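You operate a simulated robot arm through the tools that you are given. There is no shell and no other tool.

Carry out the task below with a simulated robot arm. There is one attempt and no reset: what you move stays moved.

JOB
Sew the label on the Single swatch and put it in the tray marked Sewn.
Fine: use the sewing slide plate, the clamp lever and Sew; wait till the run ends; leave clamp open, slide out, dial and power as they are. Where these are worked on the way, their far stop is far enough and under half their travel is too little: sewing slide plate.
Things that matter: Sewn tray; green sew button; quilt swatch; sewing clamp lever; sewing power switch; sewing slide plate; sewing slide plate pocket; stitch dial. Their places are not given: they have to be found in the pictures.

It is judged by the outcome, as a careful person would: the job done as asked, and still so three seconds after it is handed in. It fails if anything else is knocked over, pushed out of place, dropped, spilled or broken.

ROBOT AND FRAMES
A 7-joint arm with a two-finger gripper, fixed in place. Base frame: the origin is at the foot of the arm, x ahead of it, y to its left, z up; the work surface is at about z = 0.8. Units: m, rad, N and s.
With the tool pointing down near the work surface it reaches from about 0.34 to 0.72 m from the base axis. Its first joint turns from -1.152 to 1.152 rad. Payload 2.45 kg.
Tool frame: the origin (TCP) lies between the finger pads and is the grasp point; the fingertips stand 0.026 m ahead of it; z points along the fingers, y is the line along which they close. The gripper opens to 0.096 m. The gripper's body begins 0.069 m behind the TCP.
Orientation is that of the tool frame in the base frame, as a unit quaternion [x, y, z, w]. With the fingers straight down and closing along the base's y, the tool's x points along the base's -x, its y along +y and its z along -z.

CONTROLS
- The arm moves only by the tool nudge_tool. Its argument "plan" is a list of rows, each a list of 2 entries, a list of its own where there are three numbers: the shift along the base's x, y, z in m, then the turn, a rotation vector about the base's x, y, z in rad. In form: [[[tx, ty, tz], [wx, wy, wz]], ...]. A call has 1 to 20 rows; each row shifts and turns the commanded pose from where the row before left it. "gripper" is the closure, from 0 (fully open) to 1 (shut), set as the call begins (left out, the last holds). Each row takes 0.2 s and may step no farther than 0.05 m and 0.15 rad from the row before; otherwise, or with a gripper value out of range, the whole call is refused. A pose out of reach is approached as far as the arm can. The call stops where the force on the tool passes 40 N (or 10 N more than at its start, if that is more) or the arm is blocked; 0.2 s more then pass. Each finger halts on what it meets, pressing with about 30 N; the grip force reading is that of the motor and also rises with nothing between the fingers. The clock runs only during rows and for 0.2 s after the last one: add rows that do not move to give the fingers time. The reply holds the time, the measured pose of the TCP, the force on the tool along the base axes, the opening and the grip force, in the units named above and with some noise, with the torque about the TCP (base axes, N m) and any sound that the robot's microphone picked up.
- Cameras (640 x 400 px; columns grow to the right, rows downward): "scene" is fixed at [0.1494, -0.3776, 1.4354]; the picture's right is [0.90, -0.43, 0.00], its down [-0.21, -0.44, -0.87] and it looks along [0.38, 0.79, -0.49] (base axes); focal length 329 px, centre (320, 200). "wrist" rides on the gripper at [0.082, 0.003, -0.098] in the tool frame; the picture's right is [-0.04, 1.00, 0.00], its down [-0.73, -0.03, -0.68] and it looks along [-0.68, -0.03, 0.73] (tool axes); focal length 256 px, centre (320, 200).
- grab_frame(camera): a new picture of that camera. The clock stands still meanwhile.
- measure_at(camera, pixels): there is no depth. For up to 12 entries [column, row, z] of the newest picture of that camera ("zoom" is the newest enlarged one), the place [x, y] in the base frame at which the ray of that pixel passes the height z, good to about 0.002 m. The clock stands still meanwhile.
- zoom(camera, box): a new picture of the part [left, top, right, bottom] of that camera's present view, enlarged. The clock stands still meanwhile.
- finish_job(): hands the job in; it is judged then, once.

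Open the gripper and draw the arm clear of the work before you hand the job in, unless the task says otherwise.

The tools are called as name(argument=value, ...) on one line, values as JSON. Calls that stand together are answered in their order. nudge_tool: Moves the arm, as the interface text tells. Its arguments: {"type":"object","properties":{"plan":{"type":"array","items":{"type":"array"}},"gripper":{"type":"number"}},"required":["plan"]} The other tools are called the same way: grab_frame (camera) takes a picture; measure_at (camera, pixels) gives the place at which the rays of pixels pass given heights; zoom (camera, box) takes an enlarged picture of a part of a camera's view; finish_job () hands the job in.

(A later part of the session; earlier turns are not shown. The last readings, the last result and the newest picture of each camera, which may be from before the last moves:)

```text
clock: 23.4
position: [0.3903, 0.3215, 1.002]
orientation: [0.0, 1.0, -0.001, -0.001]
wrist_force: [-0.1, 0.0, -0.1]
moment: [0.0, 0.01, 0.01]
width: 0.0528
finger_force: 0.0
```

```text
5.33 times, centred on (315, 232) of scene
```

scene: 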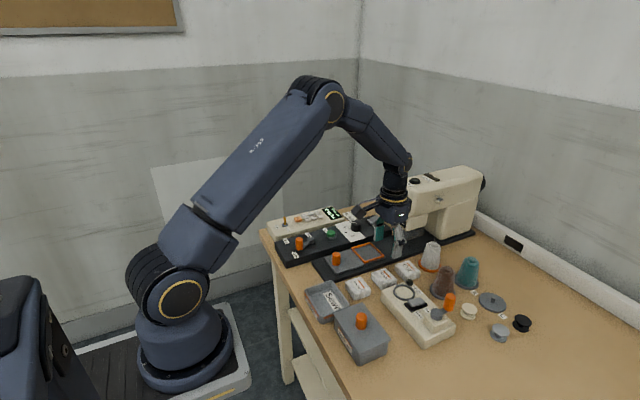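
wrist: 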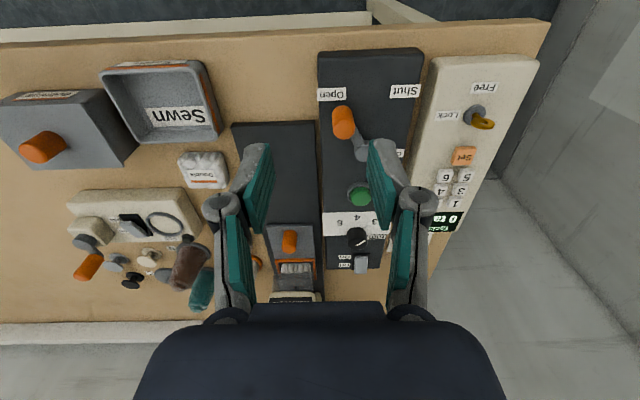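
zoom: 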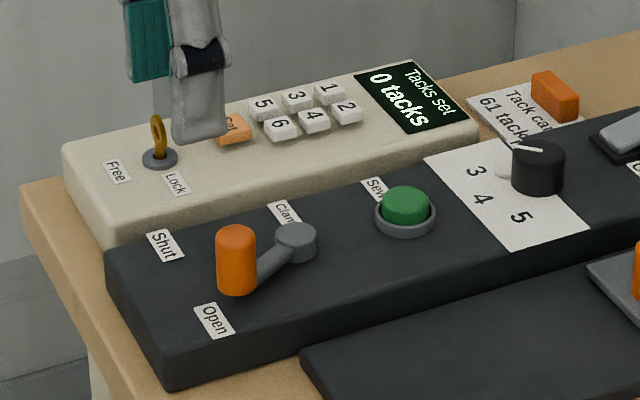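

I zoom in on the lever in the wrist view to measure pivot, handle and labels.

zoom(camera="wrist", box=[300, 40, 460, 140])

measure_at(camera="wrist", pixels=[[332, 95, 0.845], [405, 90, 0.845], [318, 52, 0.845], [422, 50, 0.845], [318, 210, 0.845], [360, 196, 0.855]])

zoom(camera="scene", box=[260, 195, 370, 270])

measure_at(camera="zoom", pixels=[[213, 320, 0.845], [165, 246, 0.845], [105, 262, 0.845], [160, 372, 0.845], [405, 200, 0.86], [236, 235, 0.89], [236, 235, 0.9], [297, 232, 0.86], [297, 232, 0.87], [236, 290, 0.855]])

```text
4.00 times, centred on (380, 90) of wrist
```

zoom: 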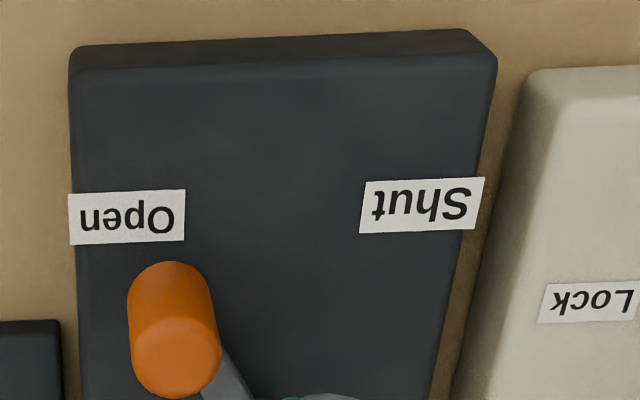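

```text
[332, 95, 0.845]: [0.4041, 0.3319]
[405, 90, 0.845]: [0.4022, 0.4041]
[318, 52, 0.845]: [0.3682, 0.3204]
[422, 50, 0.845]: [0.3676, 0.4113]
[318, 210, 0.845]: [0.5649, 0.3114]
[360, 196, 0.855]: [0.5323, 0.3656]
```

```text
5.33 times, centred on (315, 232) of scene
```

zoom: 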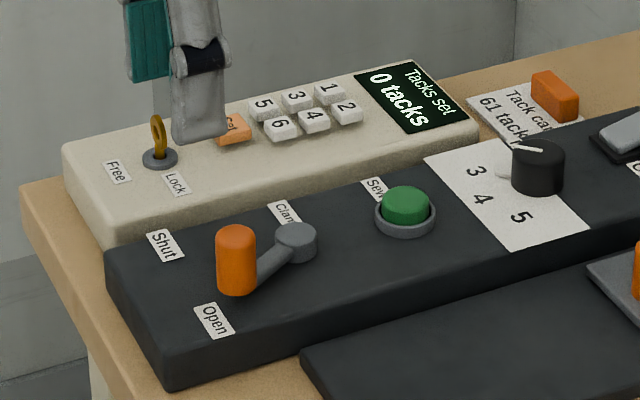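

```text
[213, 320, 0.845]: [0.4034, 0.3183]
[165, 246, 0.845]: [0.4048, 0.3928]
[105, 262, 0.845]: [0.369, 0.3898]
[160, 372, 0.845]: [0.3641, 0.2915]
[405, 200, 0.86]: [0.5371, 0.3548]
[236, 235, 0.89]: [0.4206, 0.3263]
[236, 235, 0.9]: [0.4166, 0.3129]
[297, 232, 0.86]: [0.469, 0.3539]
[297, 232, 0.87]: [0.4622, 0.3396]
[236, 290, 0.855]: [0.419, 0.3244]
```

Panel top ≈0.835, pivot ≈(0.471,0.361), handle ≈(0.421,0.328) top ≈0.888. I verify the handle top with the current wrist picture.

measure_at(camera="wrist", pixels=[[343.75, 128.75, 0.88], [343.75, 128.75, 0.888], [343.75, 128.75, 0.895], [332.2, 115, 0.87], [354, 115, 0.87], [343, 106, 0.85]])

```text
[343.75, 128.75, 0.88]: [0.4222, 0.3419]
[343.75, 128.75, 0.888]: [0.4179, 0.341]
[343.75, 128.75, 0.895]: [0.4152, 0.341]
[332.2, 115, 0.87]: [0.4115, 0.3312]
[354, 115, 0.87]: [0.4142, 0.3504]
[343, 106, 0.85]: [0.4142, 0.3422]
```

Handle refined to (0.423, 0.341), top ≈0.879. I descend over it partway and check.

nudge_tool(plan=[[[0.015, 0.01, -0.035], [0, 0, 0]], [[0.0165, 0.0095, -0.035], [0, 0, 0]], [[0, 0, 0], [0, 0, 0]], [[0, 0, 0], [0, 0, 0]]])

zoom(camera="wrist", box=[220, 60, 420, 200])

zoom(camera="scene", box=[260, 180, 370, 270])

```text
clock: 24.4
position: [0.4249, 0.34, 0.9325]
orientation: [0.0, 1.0, 0.0, 0.0]
wrist_force: [1.1, 0.3, -0.6]
moment: [-0.01, -0.02, 0.0]
width: 0.0528
finger_force: 0.1
```

```text
2.86 times, centred on (320, 130) of wrist
```

zoom: 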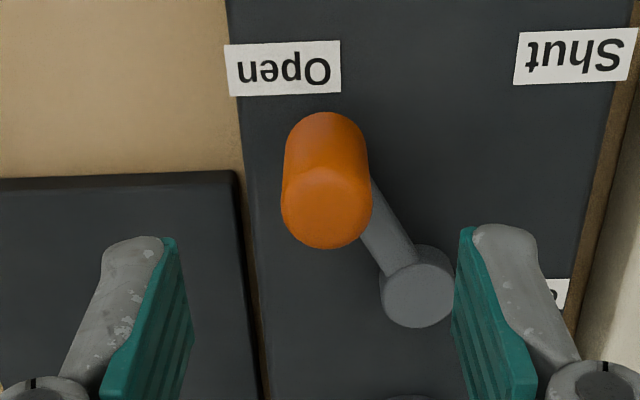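

```text
4.44 times, centred on (315, 225) of scene
```

zoom: 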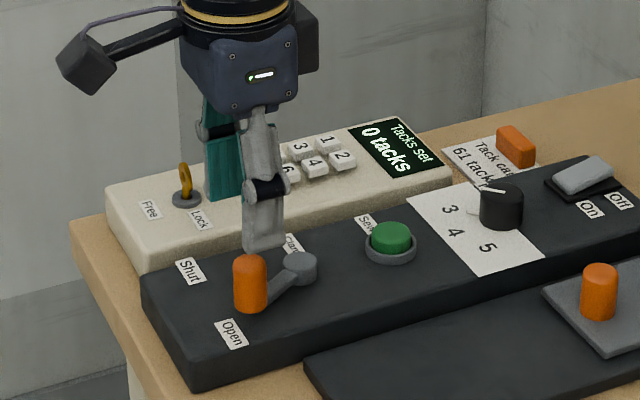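

Measuring handle top and pivot again from this closer view.

measure_at(camera="wrist", pixels=[[322.4, 131.7, 0.879], [322.4, 131.7, 0.885], [353.9, 163.2, 0.853], [353.9, 163.2, 0.86], [322.5, 101, 0.84], [308, 65, 0.835], [412, 60, 0.835]])

measure_at(camera="zoom", pixels=[[250, 264, 0.879], [250, 264, 0.885], [302, 265, 0.853], [302, 265, 0.86]])

```text
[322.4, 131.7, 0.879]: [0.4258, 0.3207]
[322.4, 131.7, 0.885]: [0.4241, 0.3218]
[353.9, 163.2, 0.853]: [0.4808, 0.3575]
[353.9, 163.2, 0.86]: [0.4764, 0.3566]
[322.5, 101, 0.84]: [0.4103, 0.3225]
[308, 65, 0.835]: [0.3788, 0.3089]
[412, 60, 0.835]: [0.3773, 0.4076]
```

```text
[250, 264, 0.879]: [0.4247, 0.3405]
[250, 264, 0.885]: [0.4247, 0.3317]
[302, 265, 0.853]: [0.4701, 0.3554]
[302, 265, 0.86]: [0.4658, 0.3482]
```

Those wrist values refer to the older frame; I take a fresh frame and measure again.

grab_frame(camera="wrist")

measure_at(camera="wrist", pixels=[[322.4, 131.7, 0.879], [322.4, 131.7, 0.885], [353.9, 163.2, 0.853], [353.9, 163.2, 0.86], [322.5, 101, 0.84], [308, 65, 0.835], [412, 60, 0.835]])

```text
taken
```

wrist: 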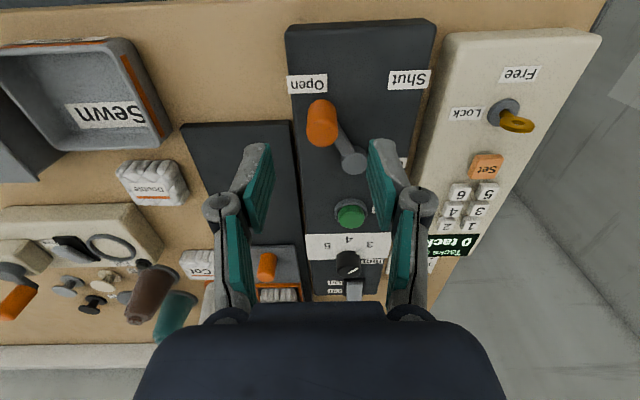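

```text
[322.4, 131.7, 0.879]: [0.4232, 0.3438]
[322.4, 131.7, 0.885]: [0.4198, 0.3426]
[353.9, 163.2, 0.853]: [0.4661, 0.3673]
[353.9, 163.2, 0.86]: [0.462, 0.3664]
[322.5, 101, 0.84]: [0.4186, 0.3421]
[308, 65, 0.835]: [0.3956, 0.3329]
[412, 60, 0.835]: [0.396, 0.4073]
```

Handle (0.423,0.343), pivot (0.467,0.367), radius ≈0.05. I lower to TCP z≈0.881 and grip the handle.

nudge_tool(plan=[[[0, 0.0025, -0.025], [0, 0, 0]], [[0, 0, -0.018], [0, 0, 0]], [[0, 0, -0.01], [0, 0, 0]], [[0, 0, 0], [0, 0, 0]]])

grab_frame(camera="wrist")

zoom(camera="scene", box=[260, 200, 340, 260])

```text
clock: 25.4
position: [0.424, 0.3419, 0.8798]
orientation: [0.0, 1.0, 0.0, 0.0]
wrist_force: [0.2, -0.1, -0.1]
moment: [0.02, 0.01, -0.01]
width: 0.0528
finger_force: 0.0
```

```text
taken
```

wrist: 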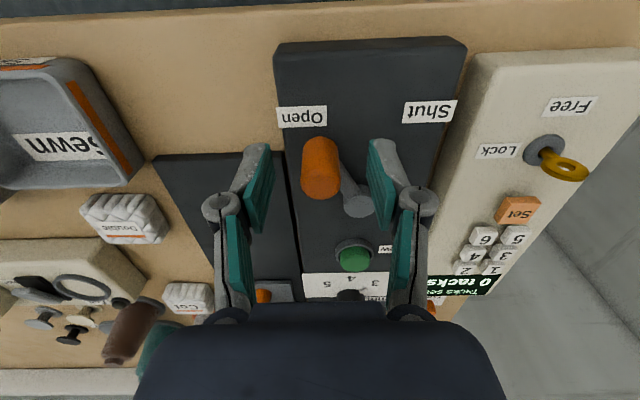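

```text
6.67 times, centred on (300, 230) of scene
```

zoom: 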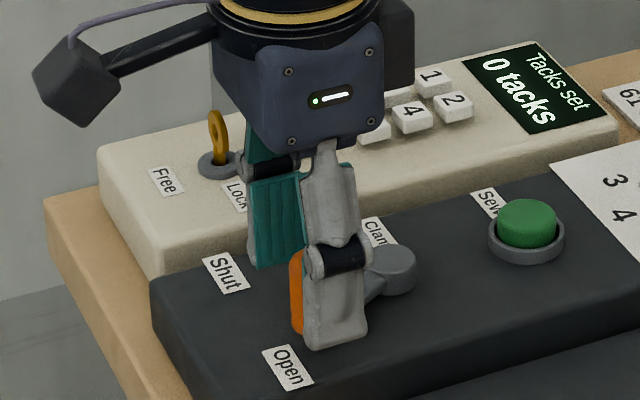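

Handle is between the fingers, slightly toward -x. I shift -0.003, grip, then begin the arc.

nudge_tool(plan=[[[-0.003, 0, 0], [0, 0, 0]], [[0, 0, 0], [0, 0, 0]], [[0, 0, 0], [0, 0, 0]], [[0, 0, 0], [0, 0, 0]], [[0, 0, 0], [0, 0, 0]]], gripper=1)

nudge_tool(plan=[[[-0.0026, 0.0058, 0], [0, 0, 0]], [[-0.002, 0.0063, 0], [0, 0, 0]], [[-0.0012, 0.0064, 0], [0, 0, 0]], [[-0.0004, 0.0064, 0], [0, 0, 0]]])

grab_frame(camera="wrist")

```text
clock: 26.6
position: [0.4192, 0.3419, 0.8803]
orientation: [0.0, 1.0, 0.0, 0.0]
wrist_force: [0.7, 1.3, -3.4]
moment: [0.05, -0.1, 0.01]
width: 0.021
finger_force: 45.0
```

```text
clock: 27.6
position: [0.4116, 0.3666, 0.8801]
orientation: [0.0, 1.0, -0.001, -0.001]
wrist_force: [-5.9, -8.3, -1.9]
moment: [-0.26, 0.5, -0.55]
width: 0.0213
finger_force: 45.0
```

```text
taken
```

wrist: 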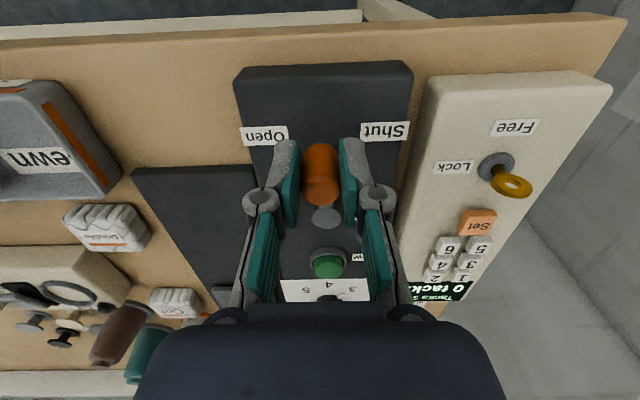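

Lever is halfway, forces modest. I continue the second half of the arc.

nudge_tool(plan=[[[0.0004, 0.0064, 0], [0, 0, 0]], [[0.0012, 0.0064, 0], [0, 0, 0]], [[0.002, 0.0063, 0], [0, 0, 0]], [[0.0026, 0.0058, 0], [0, 0, 0]], [[0, 0, 0], [0, 0, 0]]])

grab_frame(camera="wrist")

zoom(camera="scene", box=[260, 200, 340, 260])

```text
clock: 28.8
position: [0.4194, 0.394, 0.8812]
orientation: [-0.001, 1.0, 0.001, 0.0]
wrist_force: [-1.1, -1.2, -8.3]
moment: [-0.07, -0.22, -0.14]
width: 0.0211
finger_force: 44.4
```

```text
taken
```

wrist: 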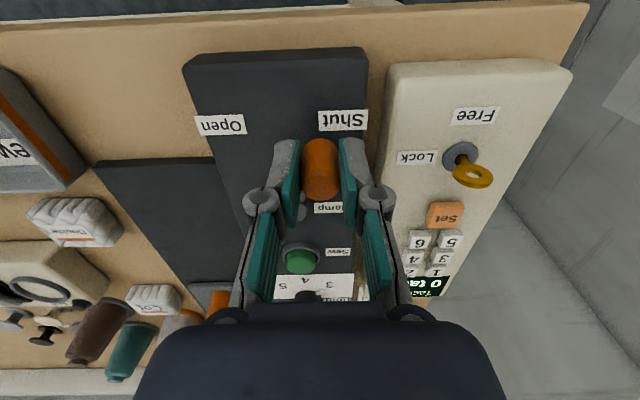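

```text
6.67 times, centred on (300, 230) of scene
```

zoom: 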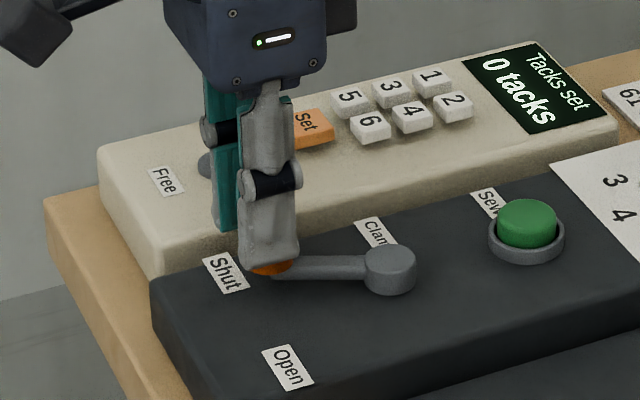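

Handle is next to "Shut" with no stop force yet; I push a little further along the arc to find the stop.

nudge_tool(plan=[[[0.0015, 0.0028, 0], [0, 0, 0]], [[0.0016, 0.0027, 0], [0, 0, 0]], [[0, 0, 0], [0, 0, 0]]])

grab_frame(camera="wrist")

```text
clock: 29.6
position: [0.4207, 0.3982, 0.8818]
orientation: [0.0, 1.0, -0.001, 0.0]
wrist_force: [-7.3, -10.8, 6.3]
moment: [-0.32, 0.8, -0.41]
width: 0.0212
finger_force: 44.8
```

```text
taken
```

wrist: 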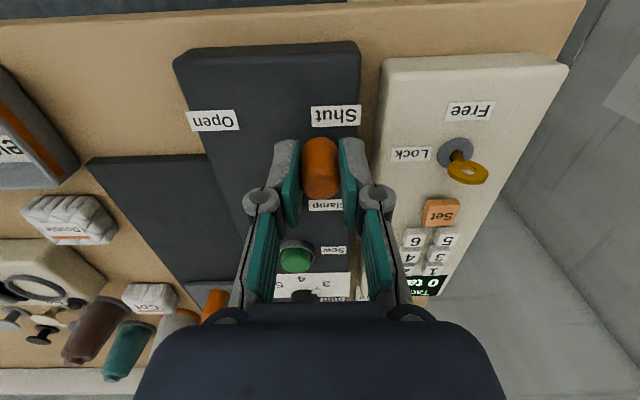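

Reaction is rising (−11 N in y); one more small push confirms whether it's the stop.

nudge_tool(plan=[[[0.0014, 0.002, 0], [0, 0, 0]], [[0, 0, 0], [0, 0, 0]]])

```text
clock: 30.2
position: [0.422, 0.3982, 0.8812]
orientation: [0.0, 1.0, -0.002, -0.002]
wrist_force: [-13.5, -21.8, 13.2]
moment: [-0.56, -0.45, -0.32]
width: 0.0213
finger_force: 44.5
```

Stop reached at Shut (−22 N). I relax, open modestly (cream box is near), and lift.

nudge_tool(plan=[[[-0.002, -0.004, 0], [0, 0, 0]], [[0, 0, 0], [0, 0, 0]], [[0, 0, 0], [0, 0, 0]]], gripper=0.62)

nudge_tool(plan=[[[0, 0, 0.02], [0, 0, 0]], [[0, 0, 0.03], [0, 0, 0]], [[0.02, 0, 0.03], [0, 0, 0]], [[0.03, -0.015, 0], [0, 0, 0]], [[0.02, -0.01, 0], [0, 0, 0]], [[0, 0, 0], [0, 0, 0]]])

grab_frame(camera="wrist")

grab_frame(camera="scene")

```text
clock: 31.0
position: [0.4208, 0.3966, 0.8822]
orientation: [0.0, 1.0, 0.0, 0.0]
wrist_force: [0.1, -0.1, -0.8]
moment: [-0.01, -0.01, 0.01]
width: 0.0365
finger_force: 0.0
```

```text
clock: 32.4
position: [0.4912, 0.3709, 0.9635]
orientation: [0.001, 1.0, 0.0, 0.0]
wrist_force: [0.3, 0.0, 0.9]
moment: [0.0, 0.0, -0.03]
width: 0.0367
finger_force: 0.1
```

```text
taken
```

wrist: 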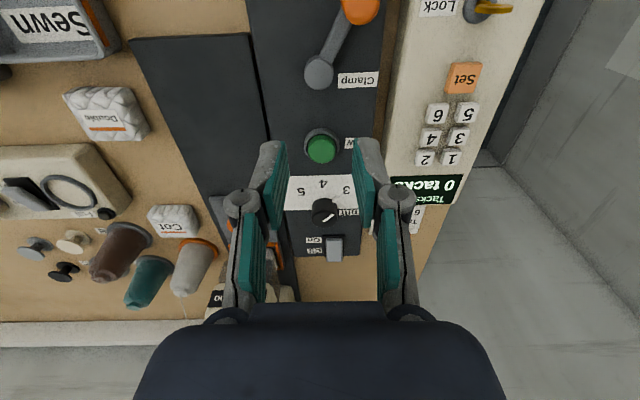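

```text
taken
```

scene: 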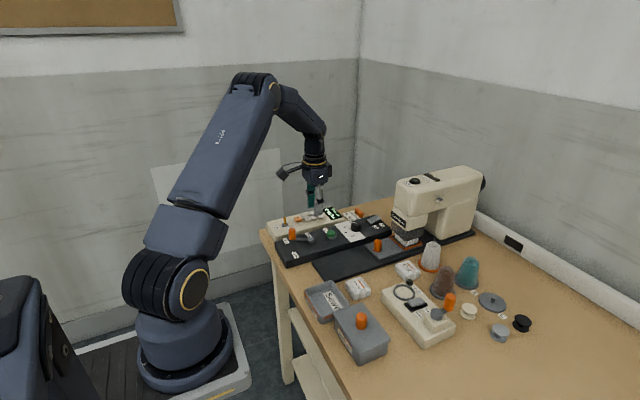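

Clamp stays at Shut. Now I check the machine and locate the Sew button precisely (wrist ≈(321,149)).

measure_at(camera="wrist", pixels=[[321, 150, 0.85], [321, 150, 0.86], [321, 150, 0.855]])

zoom(camera="wrist", box=[260, 90, 400, 180])

zoom(camera="scene", box=[300, 150, 500, 275])

measure_at(camera="zoom", pixels=[[94, 263, 0.85], [94, 263, 0.86], [94, 263, 0.855]])

```text
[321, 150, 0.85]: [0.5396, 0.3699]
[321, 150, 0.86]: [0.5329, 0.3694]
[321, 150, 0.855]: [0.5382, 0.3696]
```

```text
4.44 times, centred on (330, 135) of wrist
```

zoom: 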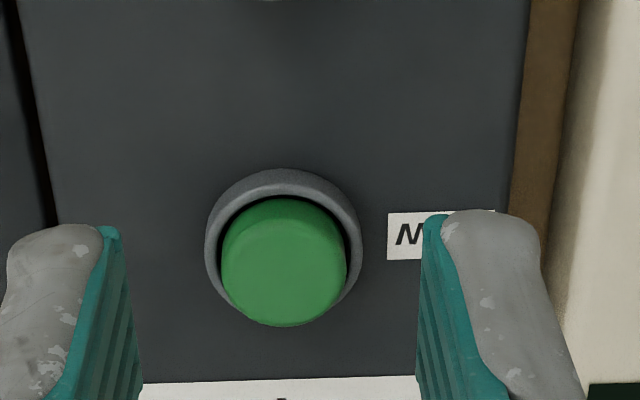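

```text
3.20 times, centred on (400, 212) of scene
```

zoom: 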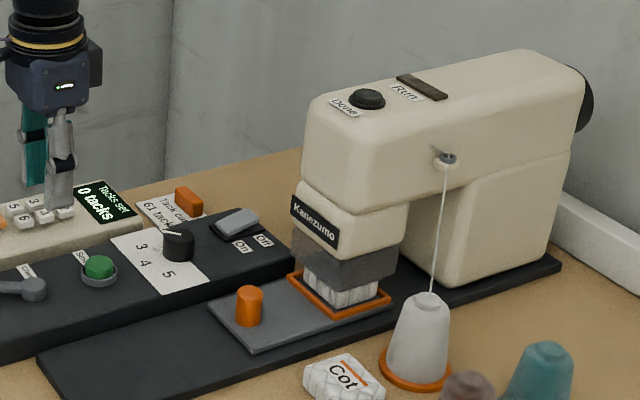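

```text
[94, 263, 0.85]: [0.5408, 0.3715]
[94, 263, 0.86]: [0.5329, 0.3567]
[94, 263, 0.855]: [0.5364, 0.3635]
```

Button top is at (0.540, 0.370, z≈0.851); the presser has come down. I close the fingers and move over the button.

nudge_tool(plan=[[[0.024, 0, 0], [0, 0, 0]], [[0.0245, 0, -0.025], [0, 0, 0]], [[0, 0, -0.03], [0, 0, 0]], [[0, 0, -0.015], [0, 0, 0]], [[0, 0, 0], [0, 0, 0]]], gripper=1)

zoom(camera="scene", box=[300, 195, 380, 255])

grab_frame(camera="wrist")

```text
clock: 33.6
position: [0.539, 0.3694, 0.8921]
orientation: [0.0, 1.0, 0.0, 0.0]
wrist_force: [-0.6, -0.1, 0.3]
moment: [0.02, -0.03, 0.03]
width: 0.0
finger_force: 28.4
```

```text
6.67 times, centred on (340, 225) of scene
```

zoom: 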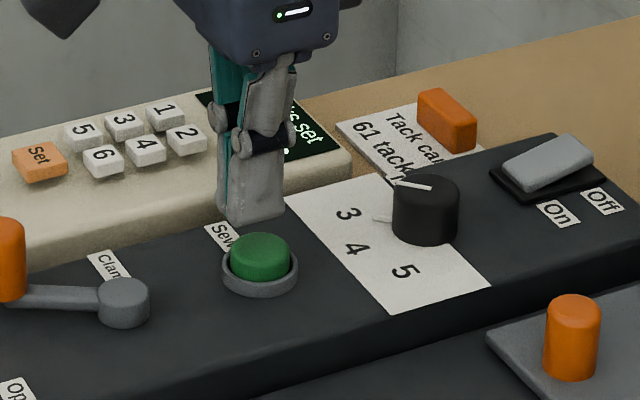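

```text
taken
```

wrist: 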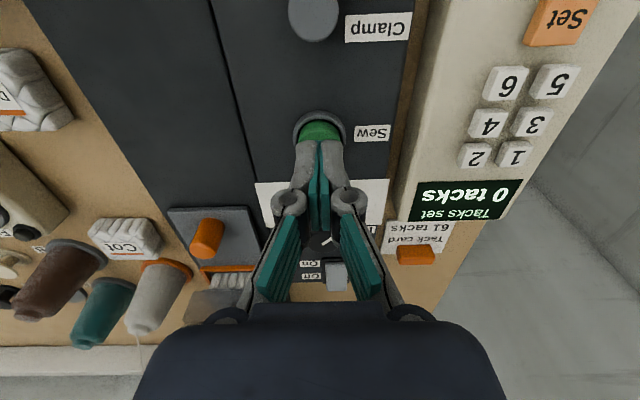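

I zoom on the fingertip/button alignment in the wrist view.

zoom(camera="wrist", box=[270, 90, 370, 160])

measure_at(camera="wrist", pixels=[[320, 112, 0.837], [320, 121, 0.845], [294, 135, 0.84], [347, 135, 0.84], [301, 140, 0.848], [340, 140, 0.848]])

```text
5.71 times, centred on (320, 125) of wrist
```

zoom: 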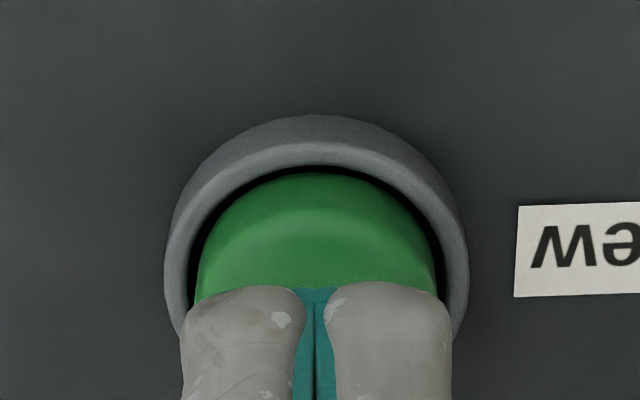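

```text
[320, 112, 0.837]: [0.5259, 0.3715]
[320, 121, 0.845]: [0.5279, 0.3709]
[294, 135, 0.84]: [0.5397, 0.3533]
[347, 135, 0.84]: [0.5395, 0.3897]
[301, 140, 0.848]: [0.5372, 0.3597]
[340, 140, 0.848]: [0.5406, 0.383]
```

Button centre ≈(0.540, 0.371): aligned. I press down in small steps.

nudge_tool(plan=[[[0.001, 0.0005, -0.01], [0, 0, 0]], [[0, 0, -0.003], [0, 0, 0]], [[0, 0, -0.002], [0, 0, 0]], [[0, 0, -0.002], [0, 0, 0]]])

zoom(camera="scene", box=[300, 150, 500, 275])

```text
clock: 34.6
position: [0.5415, 0.3711, 0.8737]
orientation: [0.0, 1.0, 0.0, 0.0]
wrist_force: [0.4, 0.7, -1.0]
moment: [0.02, 0.0, 0.03]
width: 0.0001
finger_force: 28.5
```

```text
3.20 times, centred on (400, 212) of scene
```

zoom: 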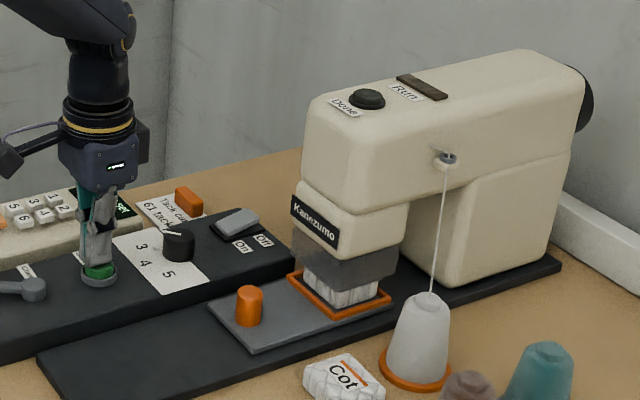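

No contact force yet at z=0.874. I continue down in 1 mm steps.

nudge_tool(plan=[[[0, 0, -0.0015], [0, 0, 0]], [[0, 0, -0.0015], [0, 0, 0]], [[0, 0, -0.0015], [0, 0, 0]]])

zoom(camera="scene", box=[300, 150, 500, 275])

```text
clock: 35.4
position: [0.5407, 0.3713, 0.8707]
orientation: [0.001, 1.0, 0.0, 0.0]
wrist_force: [0.8, -0.5, 1.5]
moment: [0.01, 0.02, -0.01]
width: 0.0
finger_force: 28.3
```

```text
3.20 times, centred on (400, 212) of scene
```

zoom: 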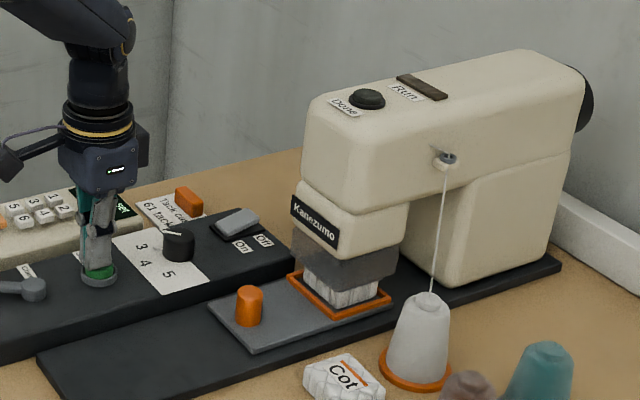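

Still only ~1.5 N; I zoom on the tip and continue down slightly.

nudge_tool(plan=[[[0, 0, -0.0015], [0, 0, 0]], [[0, 0, -0.0015], [0, 0, 0]]])

zoom(camera="scene", box=[300, 205, 360, 250])

zoom(camera="scene", box=[300, 150, 500, 275])

```text
clock: 36.0
position: [0.5415, 0.3721, 0.868]
orientation: [0.0, 1.0, 0.0, 0.0]
wrist_force: [0.5, -1.2, 3.0]
moment: [-0.02, -0.01, -0.01]
width: 0.0061
finger_force: 29.0
heard: click
```

```text
8.89 times, centred on (330, 228) of scene
```

zoom: 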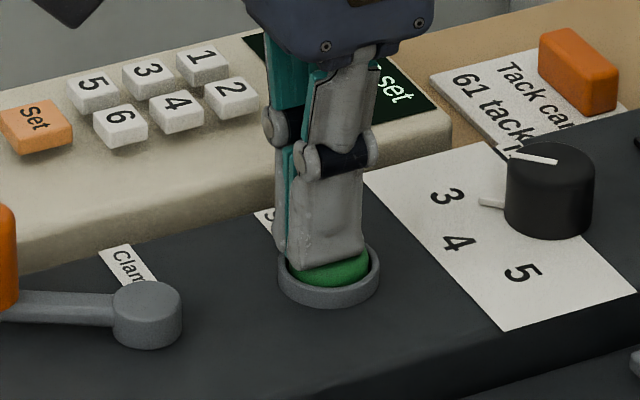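

```text
3.20 times, centred on (400, 212) of scene
```

zoom: 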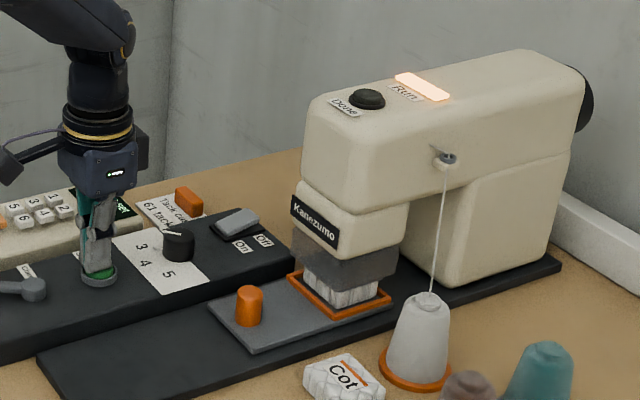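

A click was heard and the Run lamp is lit: sewing has started. I lift off the button and wait, watching for Done.

nudge_tool(plan=[[[0, 0, 0.02], [0, 0, 0]], [[0, 0, 0.03], [0, 0, 0]], [[0, 0, 0.03], [0, 0, 0]], [[-0.03, 0, 0.01], [0, 0, 0]], [[-0.04, 0.008, 0], [0, 0, 0]], [[-0.04, 0.008, 0], [0, 0, 0]], [[-0.01, 0.008, 0], [0, 0, 0]], [[0, 0, 0], [0, 0, 0]], [[0, 0, 0], [0, 0, 0]], [[0, 0, 0], [0, 0, 0]], [[0, 0, 0], [0, 0, 0]], [[0, 0, 0], [0, 0, 0]]], gripper=0.62)

grab_frame(camera="wrist")

zoom(camera="scene", box=[260, 150, 500, 300])

```text
clock: 38.6
position: [0.4208, 0.3963, 0.9578]
orientation: [0.0, 1.0, 0.0, 0.0]
wrist_force: [-0.3, 0.1, -0.7]
moment: [-0.01, 0.01, -0.01]
width: 0.0366
finger_force: 0.0
```

```text
taken
```

wrist: 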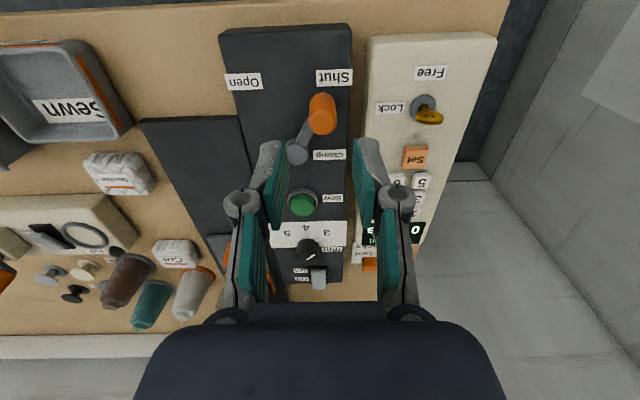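

```text
2.67 times, centred on (380, 225) of scene
```

zoom: 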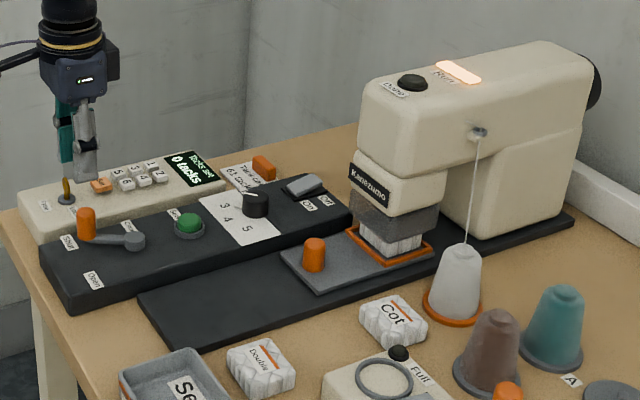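

Run lamp still lit at t=38.6. I wait in place with still rows.

nudge_tool(plan=[[[0, 0, 0], [0, 0, 0]], [[0, 0, 0], [0, 0, 0]], [[0, 0, 0], [0, 0, 0]], [[0, 0, 0], [0, 0, 0]], [[0, 0, 0], [0, 0, 0]], [[0, 0, 0], [0, 0, 0]], [[0, 0, 0], [0, 0, 0]], [[0, 0, 0], [0, 0, 0]], [[0, 0, 0], [0, 0, 0]], [[0, 0, 0], [0, 0, 0]], [[0, 0, 0], [0, 0, 0]], [[0, 0, 0], [0, 0, 0]], [[0, 0, 0], [0, 0, 0]], [[0, 0, 0], [0, 0, 0]], [[0, 0, 0], [0, 0, 0]], [[0, 0, 0], [0, 0, 0]], [[0, 0, 0], [0, 0, 0]], [[0, 0, 0], [0, 0, 0]], [[0, 0, 0], [0, 0, 0]], [[0, 0, 0], [0, 0, 0]]])

zoom(camera="scene", box=[260, 150, 500, 300])

```text
clock: 42.8
position: [0.4198, 0.396, 0.958]
orientation: [0.0, 1.0, 0.0, 0.0]
wrist_force: [-0.4, -0.1, 0.0]
moment: [0.0, -0.02, 0.01]
width: 0.0367
finger_force: 0.1
```

```text
2.67 times, centred on (380, 225) of scene
```

zoom: 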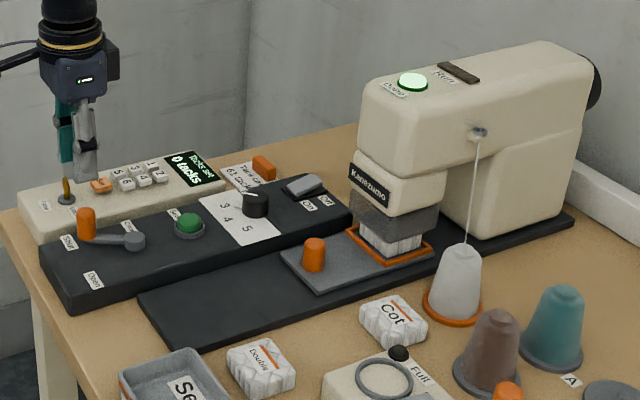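

Done lamp is lit and Run is off. Now I descend on the clamp handle at the same place where I released it.

nudge_tool(plan=[[[0, 0.001, -0.03], [0, 0, 0]], [[0, 0, -0.025], [0, 0, 0]], [[0, 0, -0.0205], [0, 0, 0]], [[0, 0, 0], [0, 0, 0]]])

grab_frame(camera="wrist")

```text
clock: 43.8
position: [0.4203, 0.3965, 0.8834]
orientation: [-0.001, 1.0, -0.001, 0.0]
wrist_force: [0.2, -0.1, 0.4]
moment: [0.0, -0.01, 0.03]
width: 0.0364
finger_force: 0.1
```

```text
taken
```

wrist: 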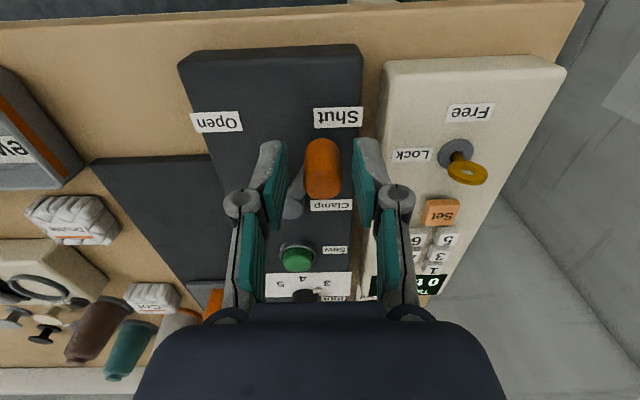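

Handle is between the fingers. I grip and swing it back along the arc toward Open.

nudge_tool(plan=[[[0, 0, 0], [0, 0, 0]], [[0, 0, 0], [0, 0, 0]], [[0, 0, 0], [0, 0, 0]], [[0, 0, 0], [0, 0, 0]]], gripper=1)

nudge_tool(plan=[[[-0.0034, -0.0067, 0], [0, 0, 0]], [[-0.0022, -0.0067, 0], [0, 0, 0]], [[-0.0014, -0.0067, 0], [0, 0, 0]], [[-0.0004, -0.0067, 0], [0, 0, 0]], [[0.0004, -0.0067, 0], [0, 0, 0]], [[0.0014, -0.0067, 0], [0, 0, 0]], [[0.0022, -0.0067, 0], [0, 0, 0]], [[0.0034, -0.0067, 0], [0, 0, 0]], [[0, 0, 0], [0, 0, 0]]])

grab_frame(camera="wrist")

```text
clock: 44.8
position: [0.4213, 0.3963, 0.8828]
orientation: [0.0, 1.0, 0.0, 0.0]
wrist_force: [-2.6, 2.6, -2.9]
moment: [0.1, 0.05, 0.09]
width: 0.0208
finger_force: 45.0
```

```text
clock: 46.8
position: [0.4198, 0.3426, 0.8804]
orientation: [-0.001, 1.0, 0.0, 0.0]
wrist_force: [-3.5, 7.9, 9.6]
moment: [0.24, 0.11, 0.55]
width: 0.0212
finger_force: 44.7
```

```text
taken
```

wrist: 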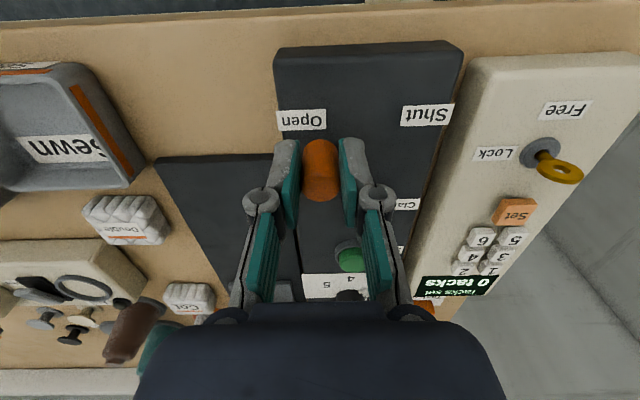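

Handle is back beside "Open"; I push slightly more to confirm the stop.

nudge_tool(plan=[[[0.001, -0.002, 0], [0, 0, 0]], [[0.001, -0.002, 0], [0, 0, 0]], [[0, 0, 0], [0, 0, 0]]])

```text
clock: 47.6
position: [0.4213, 0.3423, 0.881]
orientation: [-0.002, 1.0, 0.002, 0.0]
wrist_force: [-6.6, 27.5, -2.8]
moment: [0.73, -0.15, 0.54]
width: 0.0213
finger_force: 44.8
```

Stop confirmed (27 N) at y=0.342, the original Open position. I relax, release, lift, and look.

nudge_tool(plan=[[[-0.0015, 0.0035, 0], [0, 0, 0]], [[0, 0, 0], [0, 0, 0]], [[0, 0, 0], [0, 0, 0]]], gripper=0.55)

nudge_tool(plan=[[[0, 0, 0.02], [0, 0, 0]], [[0, 0, 0.04], [0, 0, 0]], [[0.02, 0, 0.03], [0, 0, 0]], [[0.045, -0.015, 0], [0, 0, 0]], [[0.045, -0.02, 0], [0, 0, 0]], [[0.04, -0.02, 0], [0, 0, 0]], [[0.02, -0.02, 0], [0, 0, 0]], [[0, 0, 0], [0, 0, 0]]])

grab_frame(camera="wrist")

zoom(camera="scene", box=[260, 150, 500, 300])

```text
clock: 48.4
position: [0.4207, 0.3419, 0.8798]
orientation: [0.0, 1.0, -0.001, 0.0]
wrist_force: [-0.3, -1.0, -0.2]
moment: [0.03, 0.01, 0.0]
width: 0.0434
finger_force: 0.1
```

```text
clock: 50.2
position: [0.5919, 0.2661, 0.9723]
orientation: [0.0, 1.0, 0.001, 0.0]
wrist_force: [-0.2, -1.0, 0.1]
moment: [0.0, -0.01, 0.0]
width: 0.0434
finger_force: 0.1
```

```text
taken
```

wrist: 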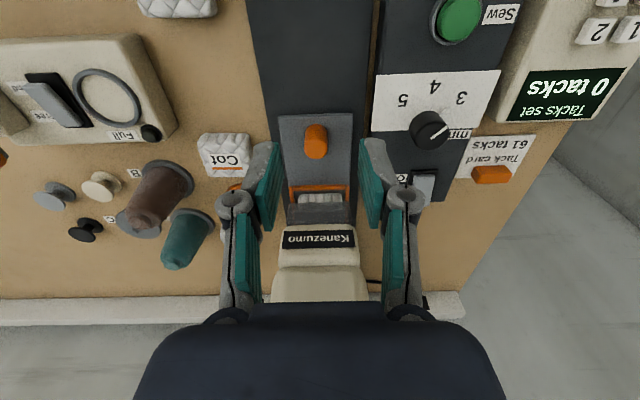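

```text
2.67 times, centred on (380, 225) of scene
```

zoom: 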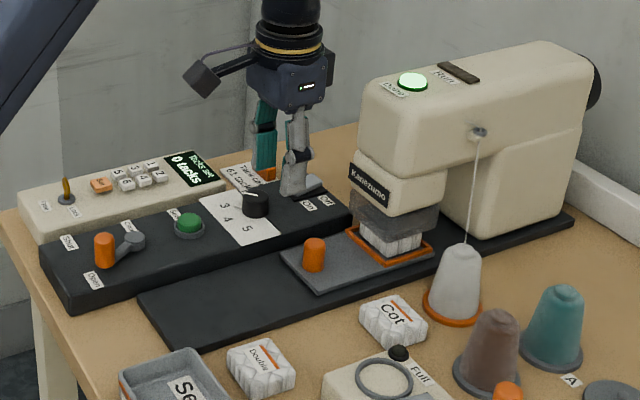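

Clamp is open, Done lit. Now I return to the slide knob at (0.639, 0.260) and lower around it.

nudge_tool(plan=[[[0.03, -0.0047, 0], [0, 0, 0]], [[0.018, -0.002, -0.03], [0, 0, 0]], [[0, 0, -0.03], [0, 0, 0]], [[0, 0, 0], [0, 0, 0]]], gripper=0.45)

grab_frame(camera="wrist")

zoom(camera="scene", box=[330, 180, 450, 270])

```text
clock: 51.2
position: [0.6386, 0.2594, 0.9105]
orientation: [0.0, 1.0, -0.001, 0.0]
wrist_force: [0.7, 0.6, 0.2]
moment: [-0.01, 0.02, 0.02]
width: 0.0527
finger_force: 0.1
```

```text
taken
```

wrist: 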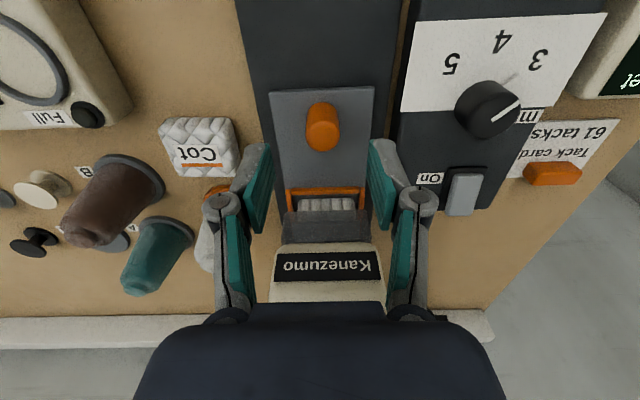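

```text
4.44 times, centred on (390, 225) of scene
```

zoom: 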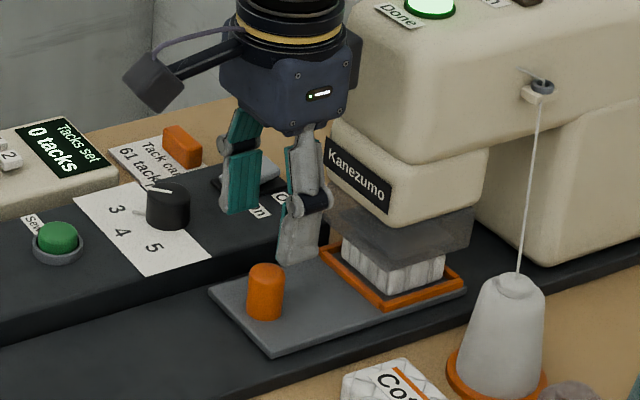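

Alignment over the knob is as before. I lower the remaining 0.052 and grip.

nudge_tool(plan=[[[0, 0, -0.03], [0, 0, 0]], [[-0.001, 0.0004, -0.022], [0, 0, 0]], [[0, 0, 0], [0, 0, 0]]])

nudge_tool(plan=[[[0, 0, 0], [0, 0, 0]], [[0, 0, 0], [0, 0, 0]], [[0, 0, 0], [0, 0, 0]], [[0, 0, 0], [0, 0, 0]]], gripper=1)

grab_frame(camera="wrist")

```text
clock: 52.0
position: [0.6387, 0.2606, 0.8594]
orientation: [0.0, 1.0, 0.0, 0.0]
wrist_force: [-1.1, -0.5, -0.2]
moment: [0.01, -0.02, 0.02]
width: 0.0527
finger_force: 0.1
```

```text
clock: 53.0
position: [0.6381, 0.2604, 0.8594]
orientation: [0.0, 1.0, 0.0, -0.001]
wrist_force: [-0.4, -2.8, 0.0]
moment: [-0.04, 0.02, 0.0]
width: 0.0232
finger_force: 44.8
```

```text
taken
```

wrist: 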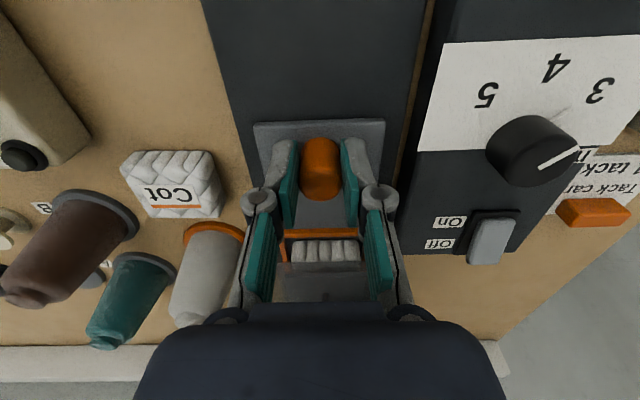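

Knob gripped. I pull the slide out in -x, first 0.07.

nudge_tool(plan=[[[-0.01, 0, 0], [0, 0, 0]], [[-0.01, 0, 0], [0, 0, 0]], [[-0.01, 0, 0], [0, 0, 0]], [[-0.01, 0, 0], [0, 0, 0]], [[-0.01, 0, 0], [0, 0, 0]], [[-0.01, 0, 0], [0, 0, 0]], [[-0.01, 0, 0], [0, 0, 0]]])

zoom(camera="scene", box=[310, 180, 470, 280])

```text
clock: 54.6
position: [0.5697, 0.2598, 0.8597]
orientation: [0.001, 1.0, -0.001, 0.0]
wrist_force: [-0.6, -10.3, 3.1]
moment: [-0.28, 0.29, -0.01]
width: 0.0231
finger_force: 45.0
```

```text
4.00 times, centred on (390, 230) of scene
```

zoom: 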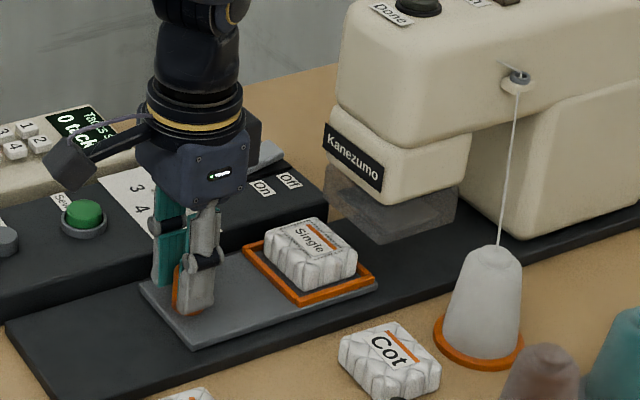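

Slide follows with the swatch; small y load of −10 N so I trim y by −0.001 and continue toward the out stop.

nudge_tool(plan=[[[-0.01, -0.001, 0], [0, 0, 0]], [[-0.01, 0, 0], [0, 0, 0]], [[-0.01, 0, 0], [0, 0, 0]], [[-0.01, 0, 0], [0, 0, 0]], [[-0.01, 0, 0], [0, 0, 0]], [[-0.01, 0, 0], [0, 0, 0]], [[-0.006, 0, 0], [0, 0, 0]], [[-0.004, 0, 0], [0, 0, 0]], [[-0.002, 0, 0], [0, 0, 0]], [[0, 0, 0], [0, 0, 0]]])

zoom(camera="scene", box=[290, 190, 450, 290])

```text
clock: 56.8
position: [0.4986, 0.2613, 0.8599]
orientation: [0.001, 1.0, 0.001, 0.004]
wrist_force: [13.3, -6.2, 19.8]
moment: [-0.17, -0.71, -0.12]
width: 0.0231
finger_force: 45.0
```

```text
4.00 times, centred on (370, 240) of scene
```

zoom: 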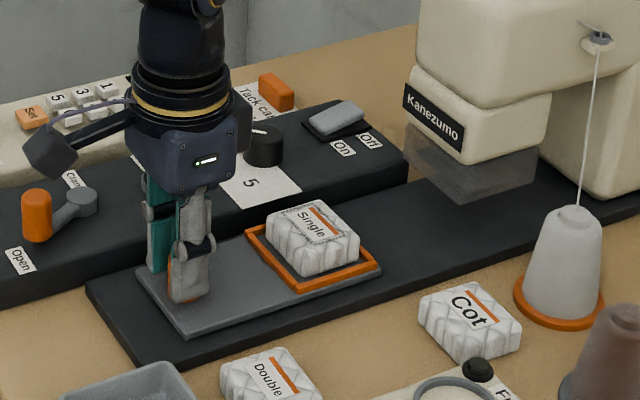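

Fx +13 N at x≈0.4986, near the original 0.4975; I nudge slightly more (with z relieved) to confirm the out stop.

nudge_tool(plan=[[[0, 0, 0.001], [0, 0, 0]], [[-0.0015, 0, 0], [0, 0, 0]], [[0, 0, 0], [0, 0, 0]]])

```text
clock: 57.6
position: [0.4975, 0.2602, 0.8603]
orientation: [0.001, 1.0, 0.0, 0.003]
wrist_force: [31.4, -3.8, -4.6]
moment: [-0.05, -0.18, -0.02]
width: 0.0235
finger_force: 44.8
```

The slide is hard on its out stop (31 N at x=0.4975). I relax, release, lift and view the swatch.

nudge_tool(plan=[[[0.003, 0, 0], [0, 0, 0]], [[0, 0, 0], [0, 0, 0]], [[0, 0, 0], [0, 0, 0]]], gripper=0.45)

nudge_tool(plan=[[[0, 0, 0.025], [0, 0, 0]], [[0, 0, 0.04], [0, 0, 0]], [[0.03, 0, 0.035], [0, 0, 0]], [[0.03, 0, 0], [0, 0, 0]], [[0, 0, 0], [0, 0, 0]], [[0, 0, 0], [0, 0, 0]]], gripper=0.3)

grab_frame(camera="wrist")

zoom(camera="wrist", box=[240, 60, 420, 180])

```text
clock: 58.4
position: [0.4973, 0.2603, 0.8595]
orientation: [0.0, 1.0, -0.001, -0.001]
wrist_force: [0.2, 0.0, -0.8]
moment: [-0.02, 0.0, 0.0]
width: 0.0529
finger_force: 0.0
```

```text
clock: 59.8
position: [0.5584, 0.2606, 0.9595]
orientation: [0.0, 1.0, 0.0, 0.0]
wrist_force: [-0.4, 0.2, 0.6]
moment: [0.01, -0.02, 0.02]
width: 0.0673
finger_force: 0.0
```

```text
taken
```

wrist: 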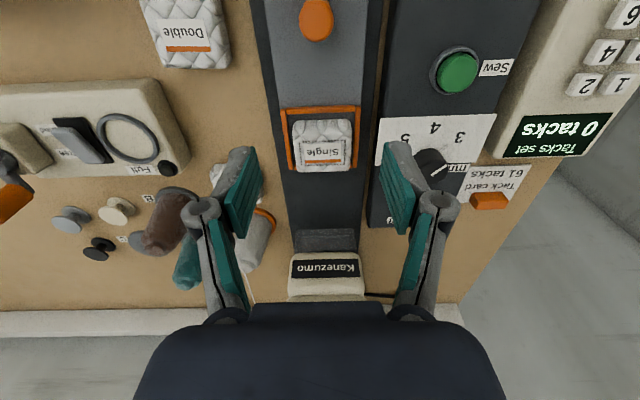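

```text
3.33 times, centred on (330, 120) of wrist
```

zoom: 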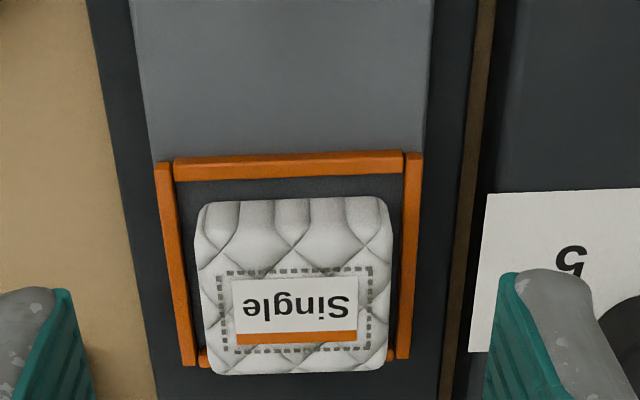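

Stitching is visible around the label. I measure the swatch's place in the pocket.

measure_at(camera="wrist", pixels=[[293, 141, 0.84], [351, 141, 0.84], [322, 122, 0.82], [322, 171, 0.845], [322, 128, 0.848]])

```text
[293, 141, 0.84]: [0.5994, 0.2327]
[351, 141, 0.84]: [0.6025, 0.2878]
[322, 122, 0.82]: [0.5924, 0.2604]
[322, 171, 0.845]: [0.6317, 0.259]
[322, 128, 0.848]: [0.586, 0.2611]
```

Swatch centre (0.610, 0.260). I descend to the same grasp pose used at release, first to just above.

nudge_tool(plan=[[[0.026, 0.0005, 0], [0, 0, 0]], [[0.0255, 0, -0.03], [0, 0, 0]], [[0, 0, -0.03], [0, 0, 0]], [[0, 0, -0.025], [0, 0, 0]], [[0, 0, -0.0155], [0, 0, 0]], [[0, 0, 0], [0, 0, 0]]])

zoom(camera="wrist", box=[200, 50, 440, 200])

zoom(camera="scene", box=[320, 215, 420, 278])

```text
clock: 61.2
position: [0.609, 0.2612, 0.8604]
orientation: [-0.001, 1.0, 0.0, -0.001]
wrist_force: [-0.4, -0.1, -0.9]
moment: [-0.01, 0.02, 0.06]
width: 0.0675
finger_force: 0.0
```

```text
2.67 times, centred on (320, 125) of wrist
```

zoom: 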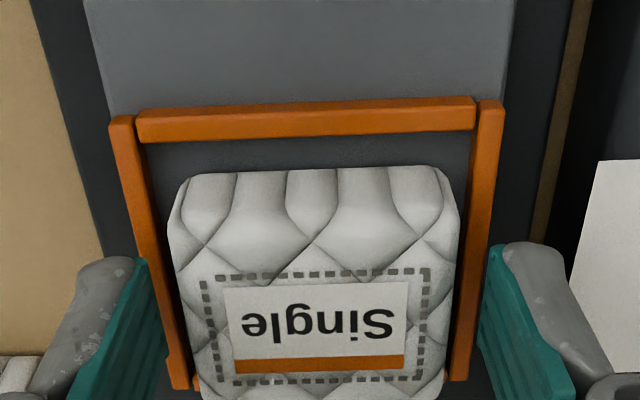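

```text
6.35 times, centred on (370, 246) of scene
```

zoom: 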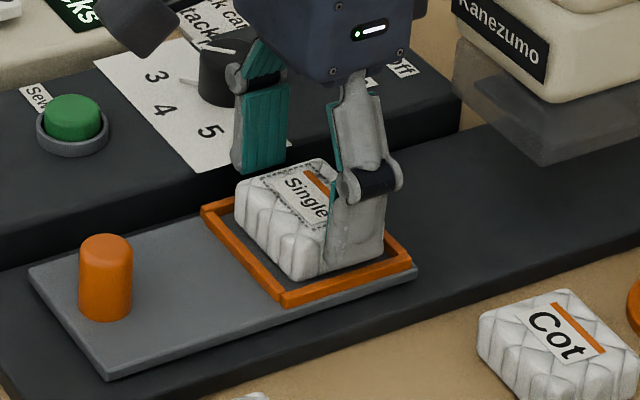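

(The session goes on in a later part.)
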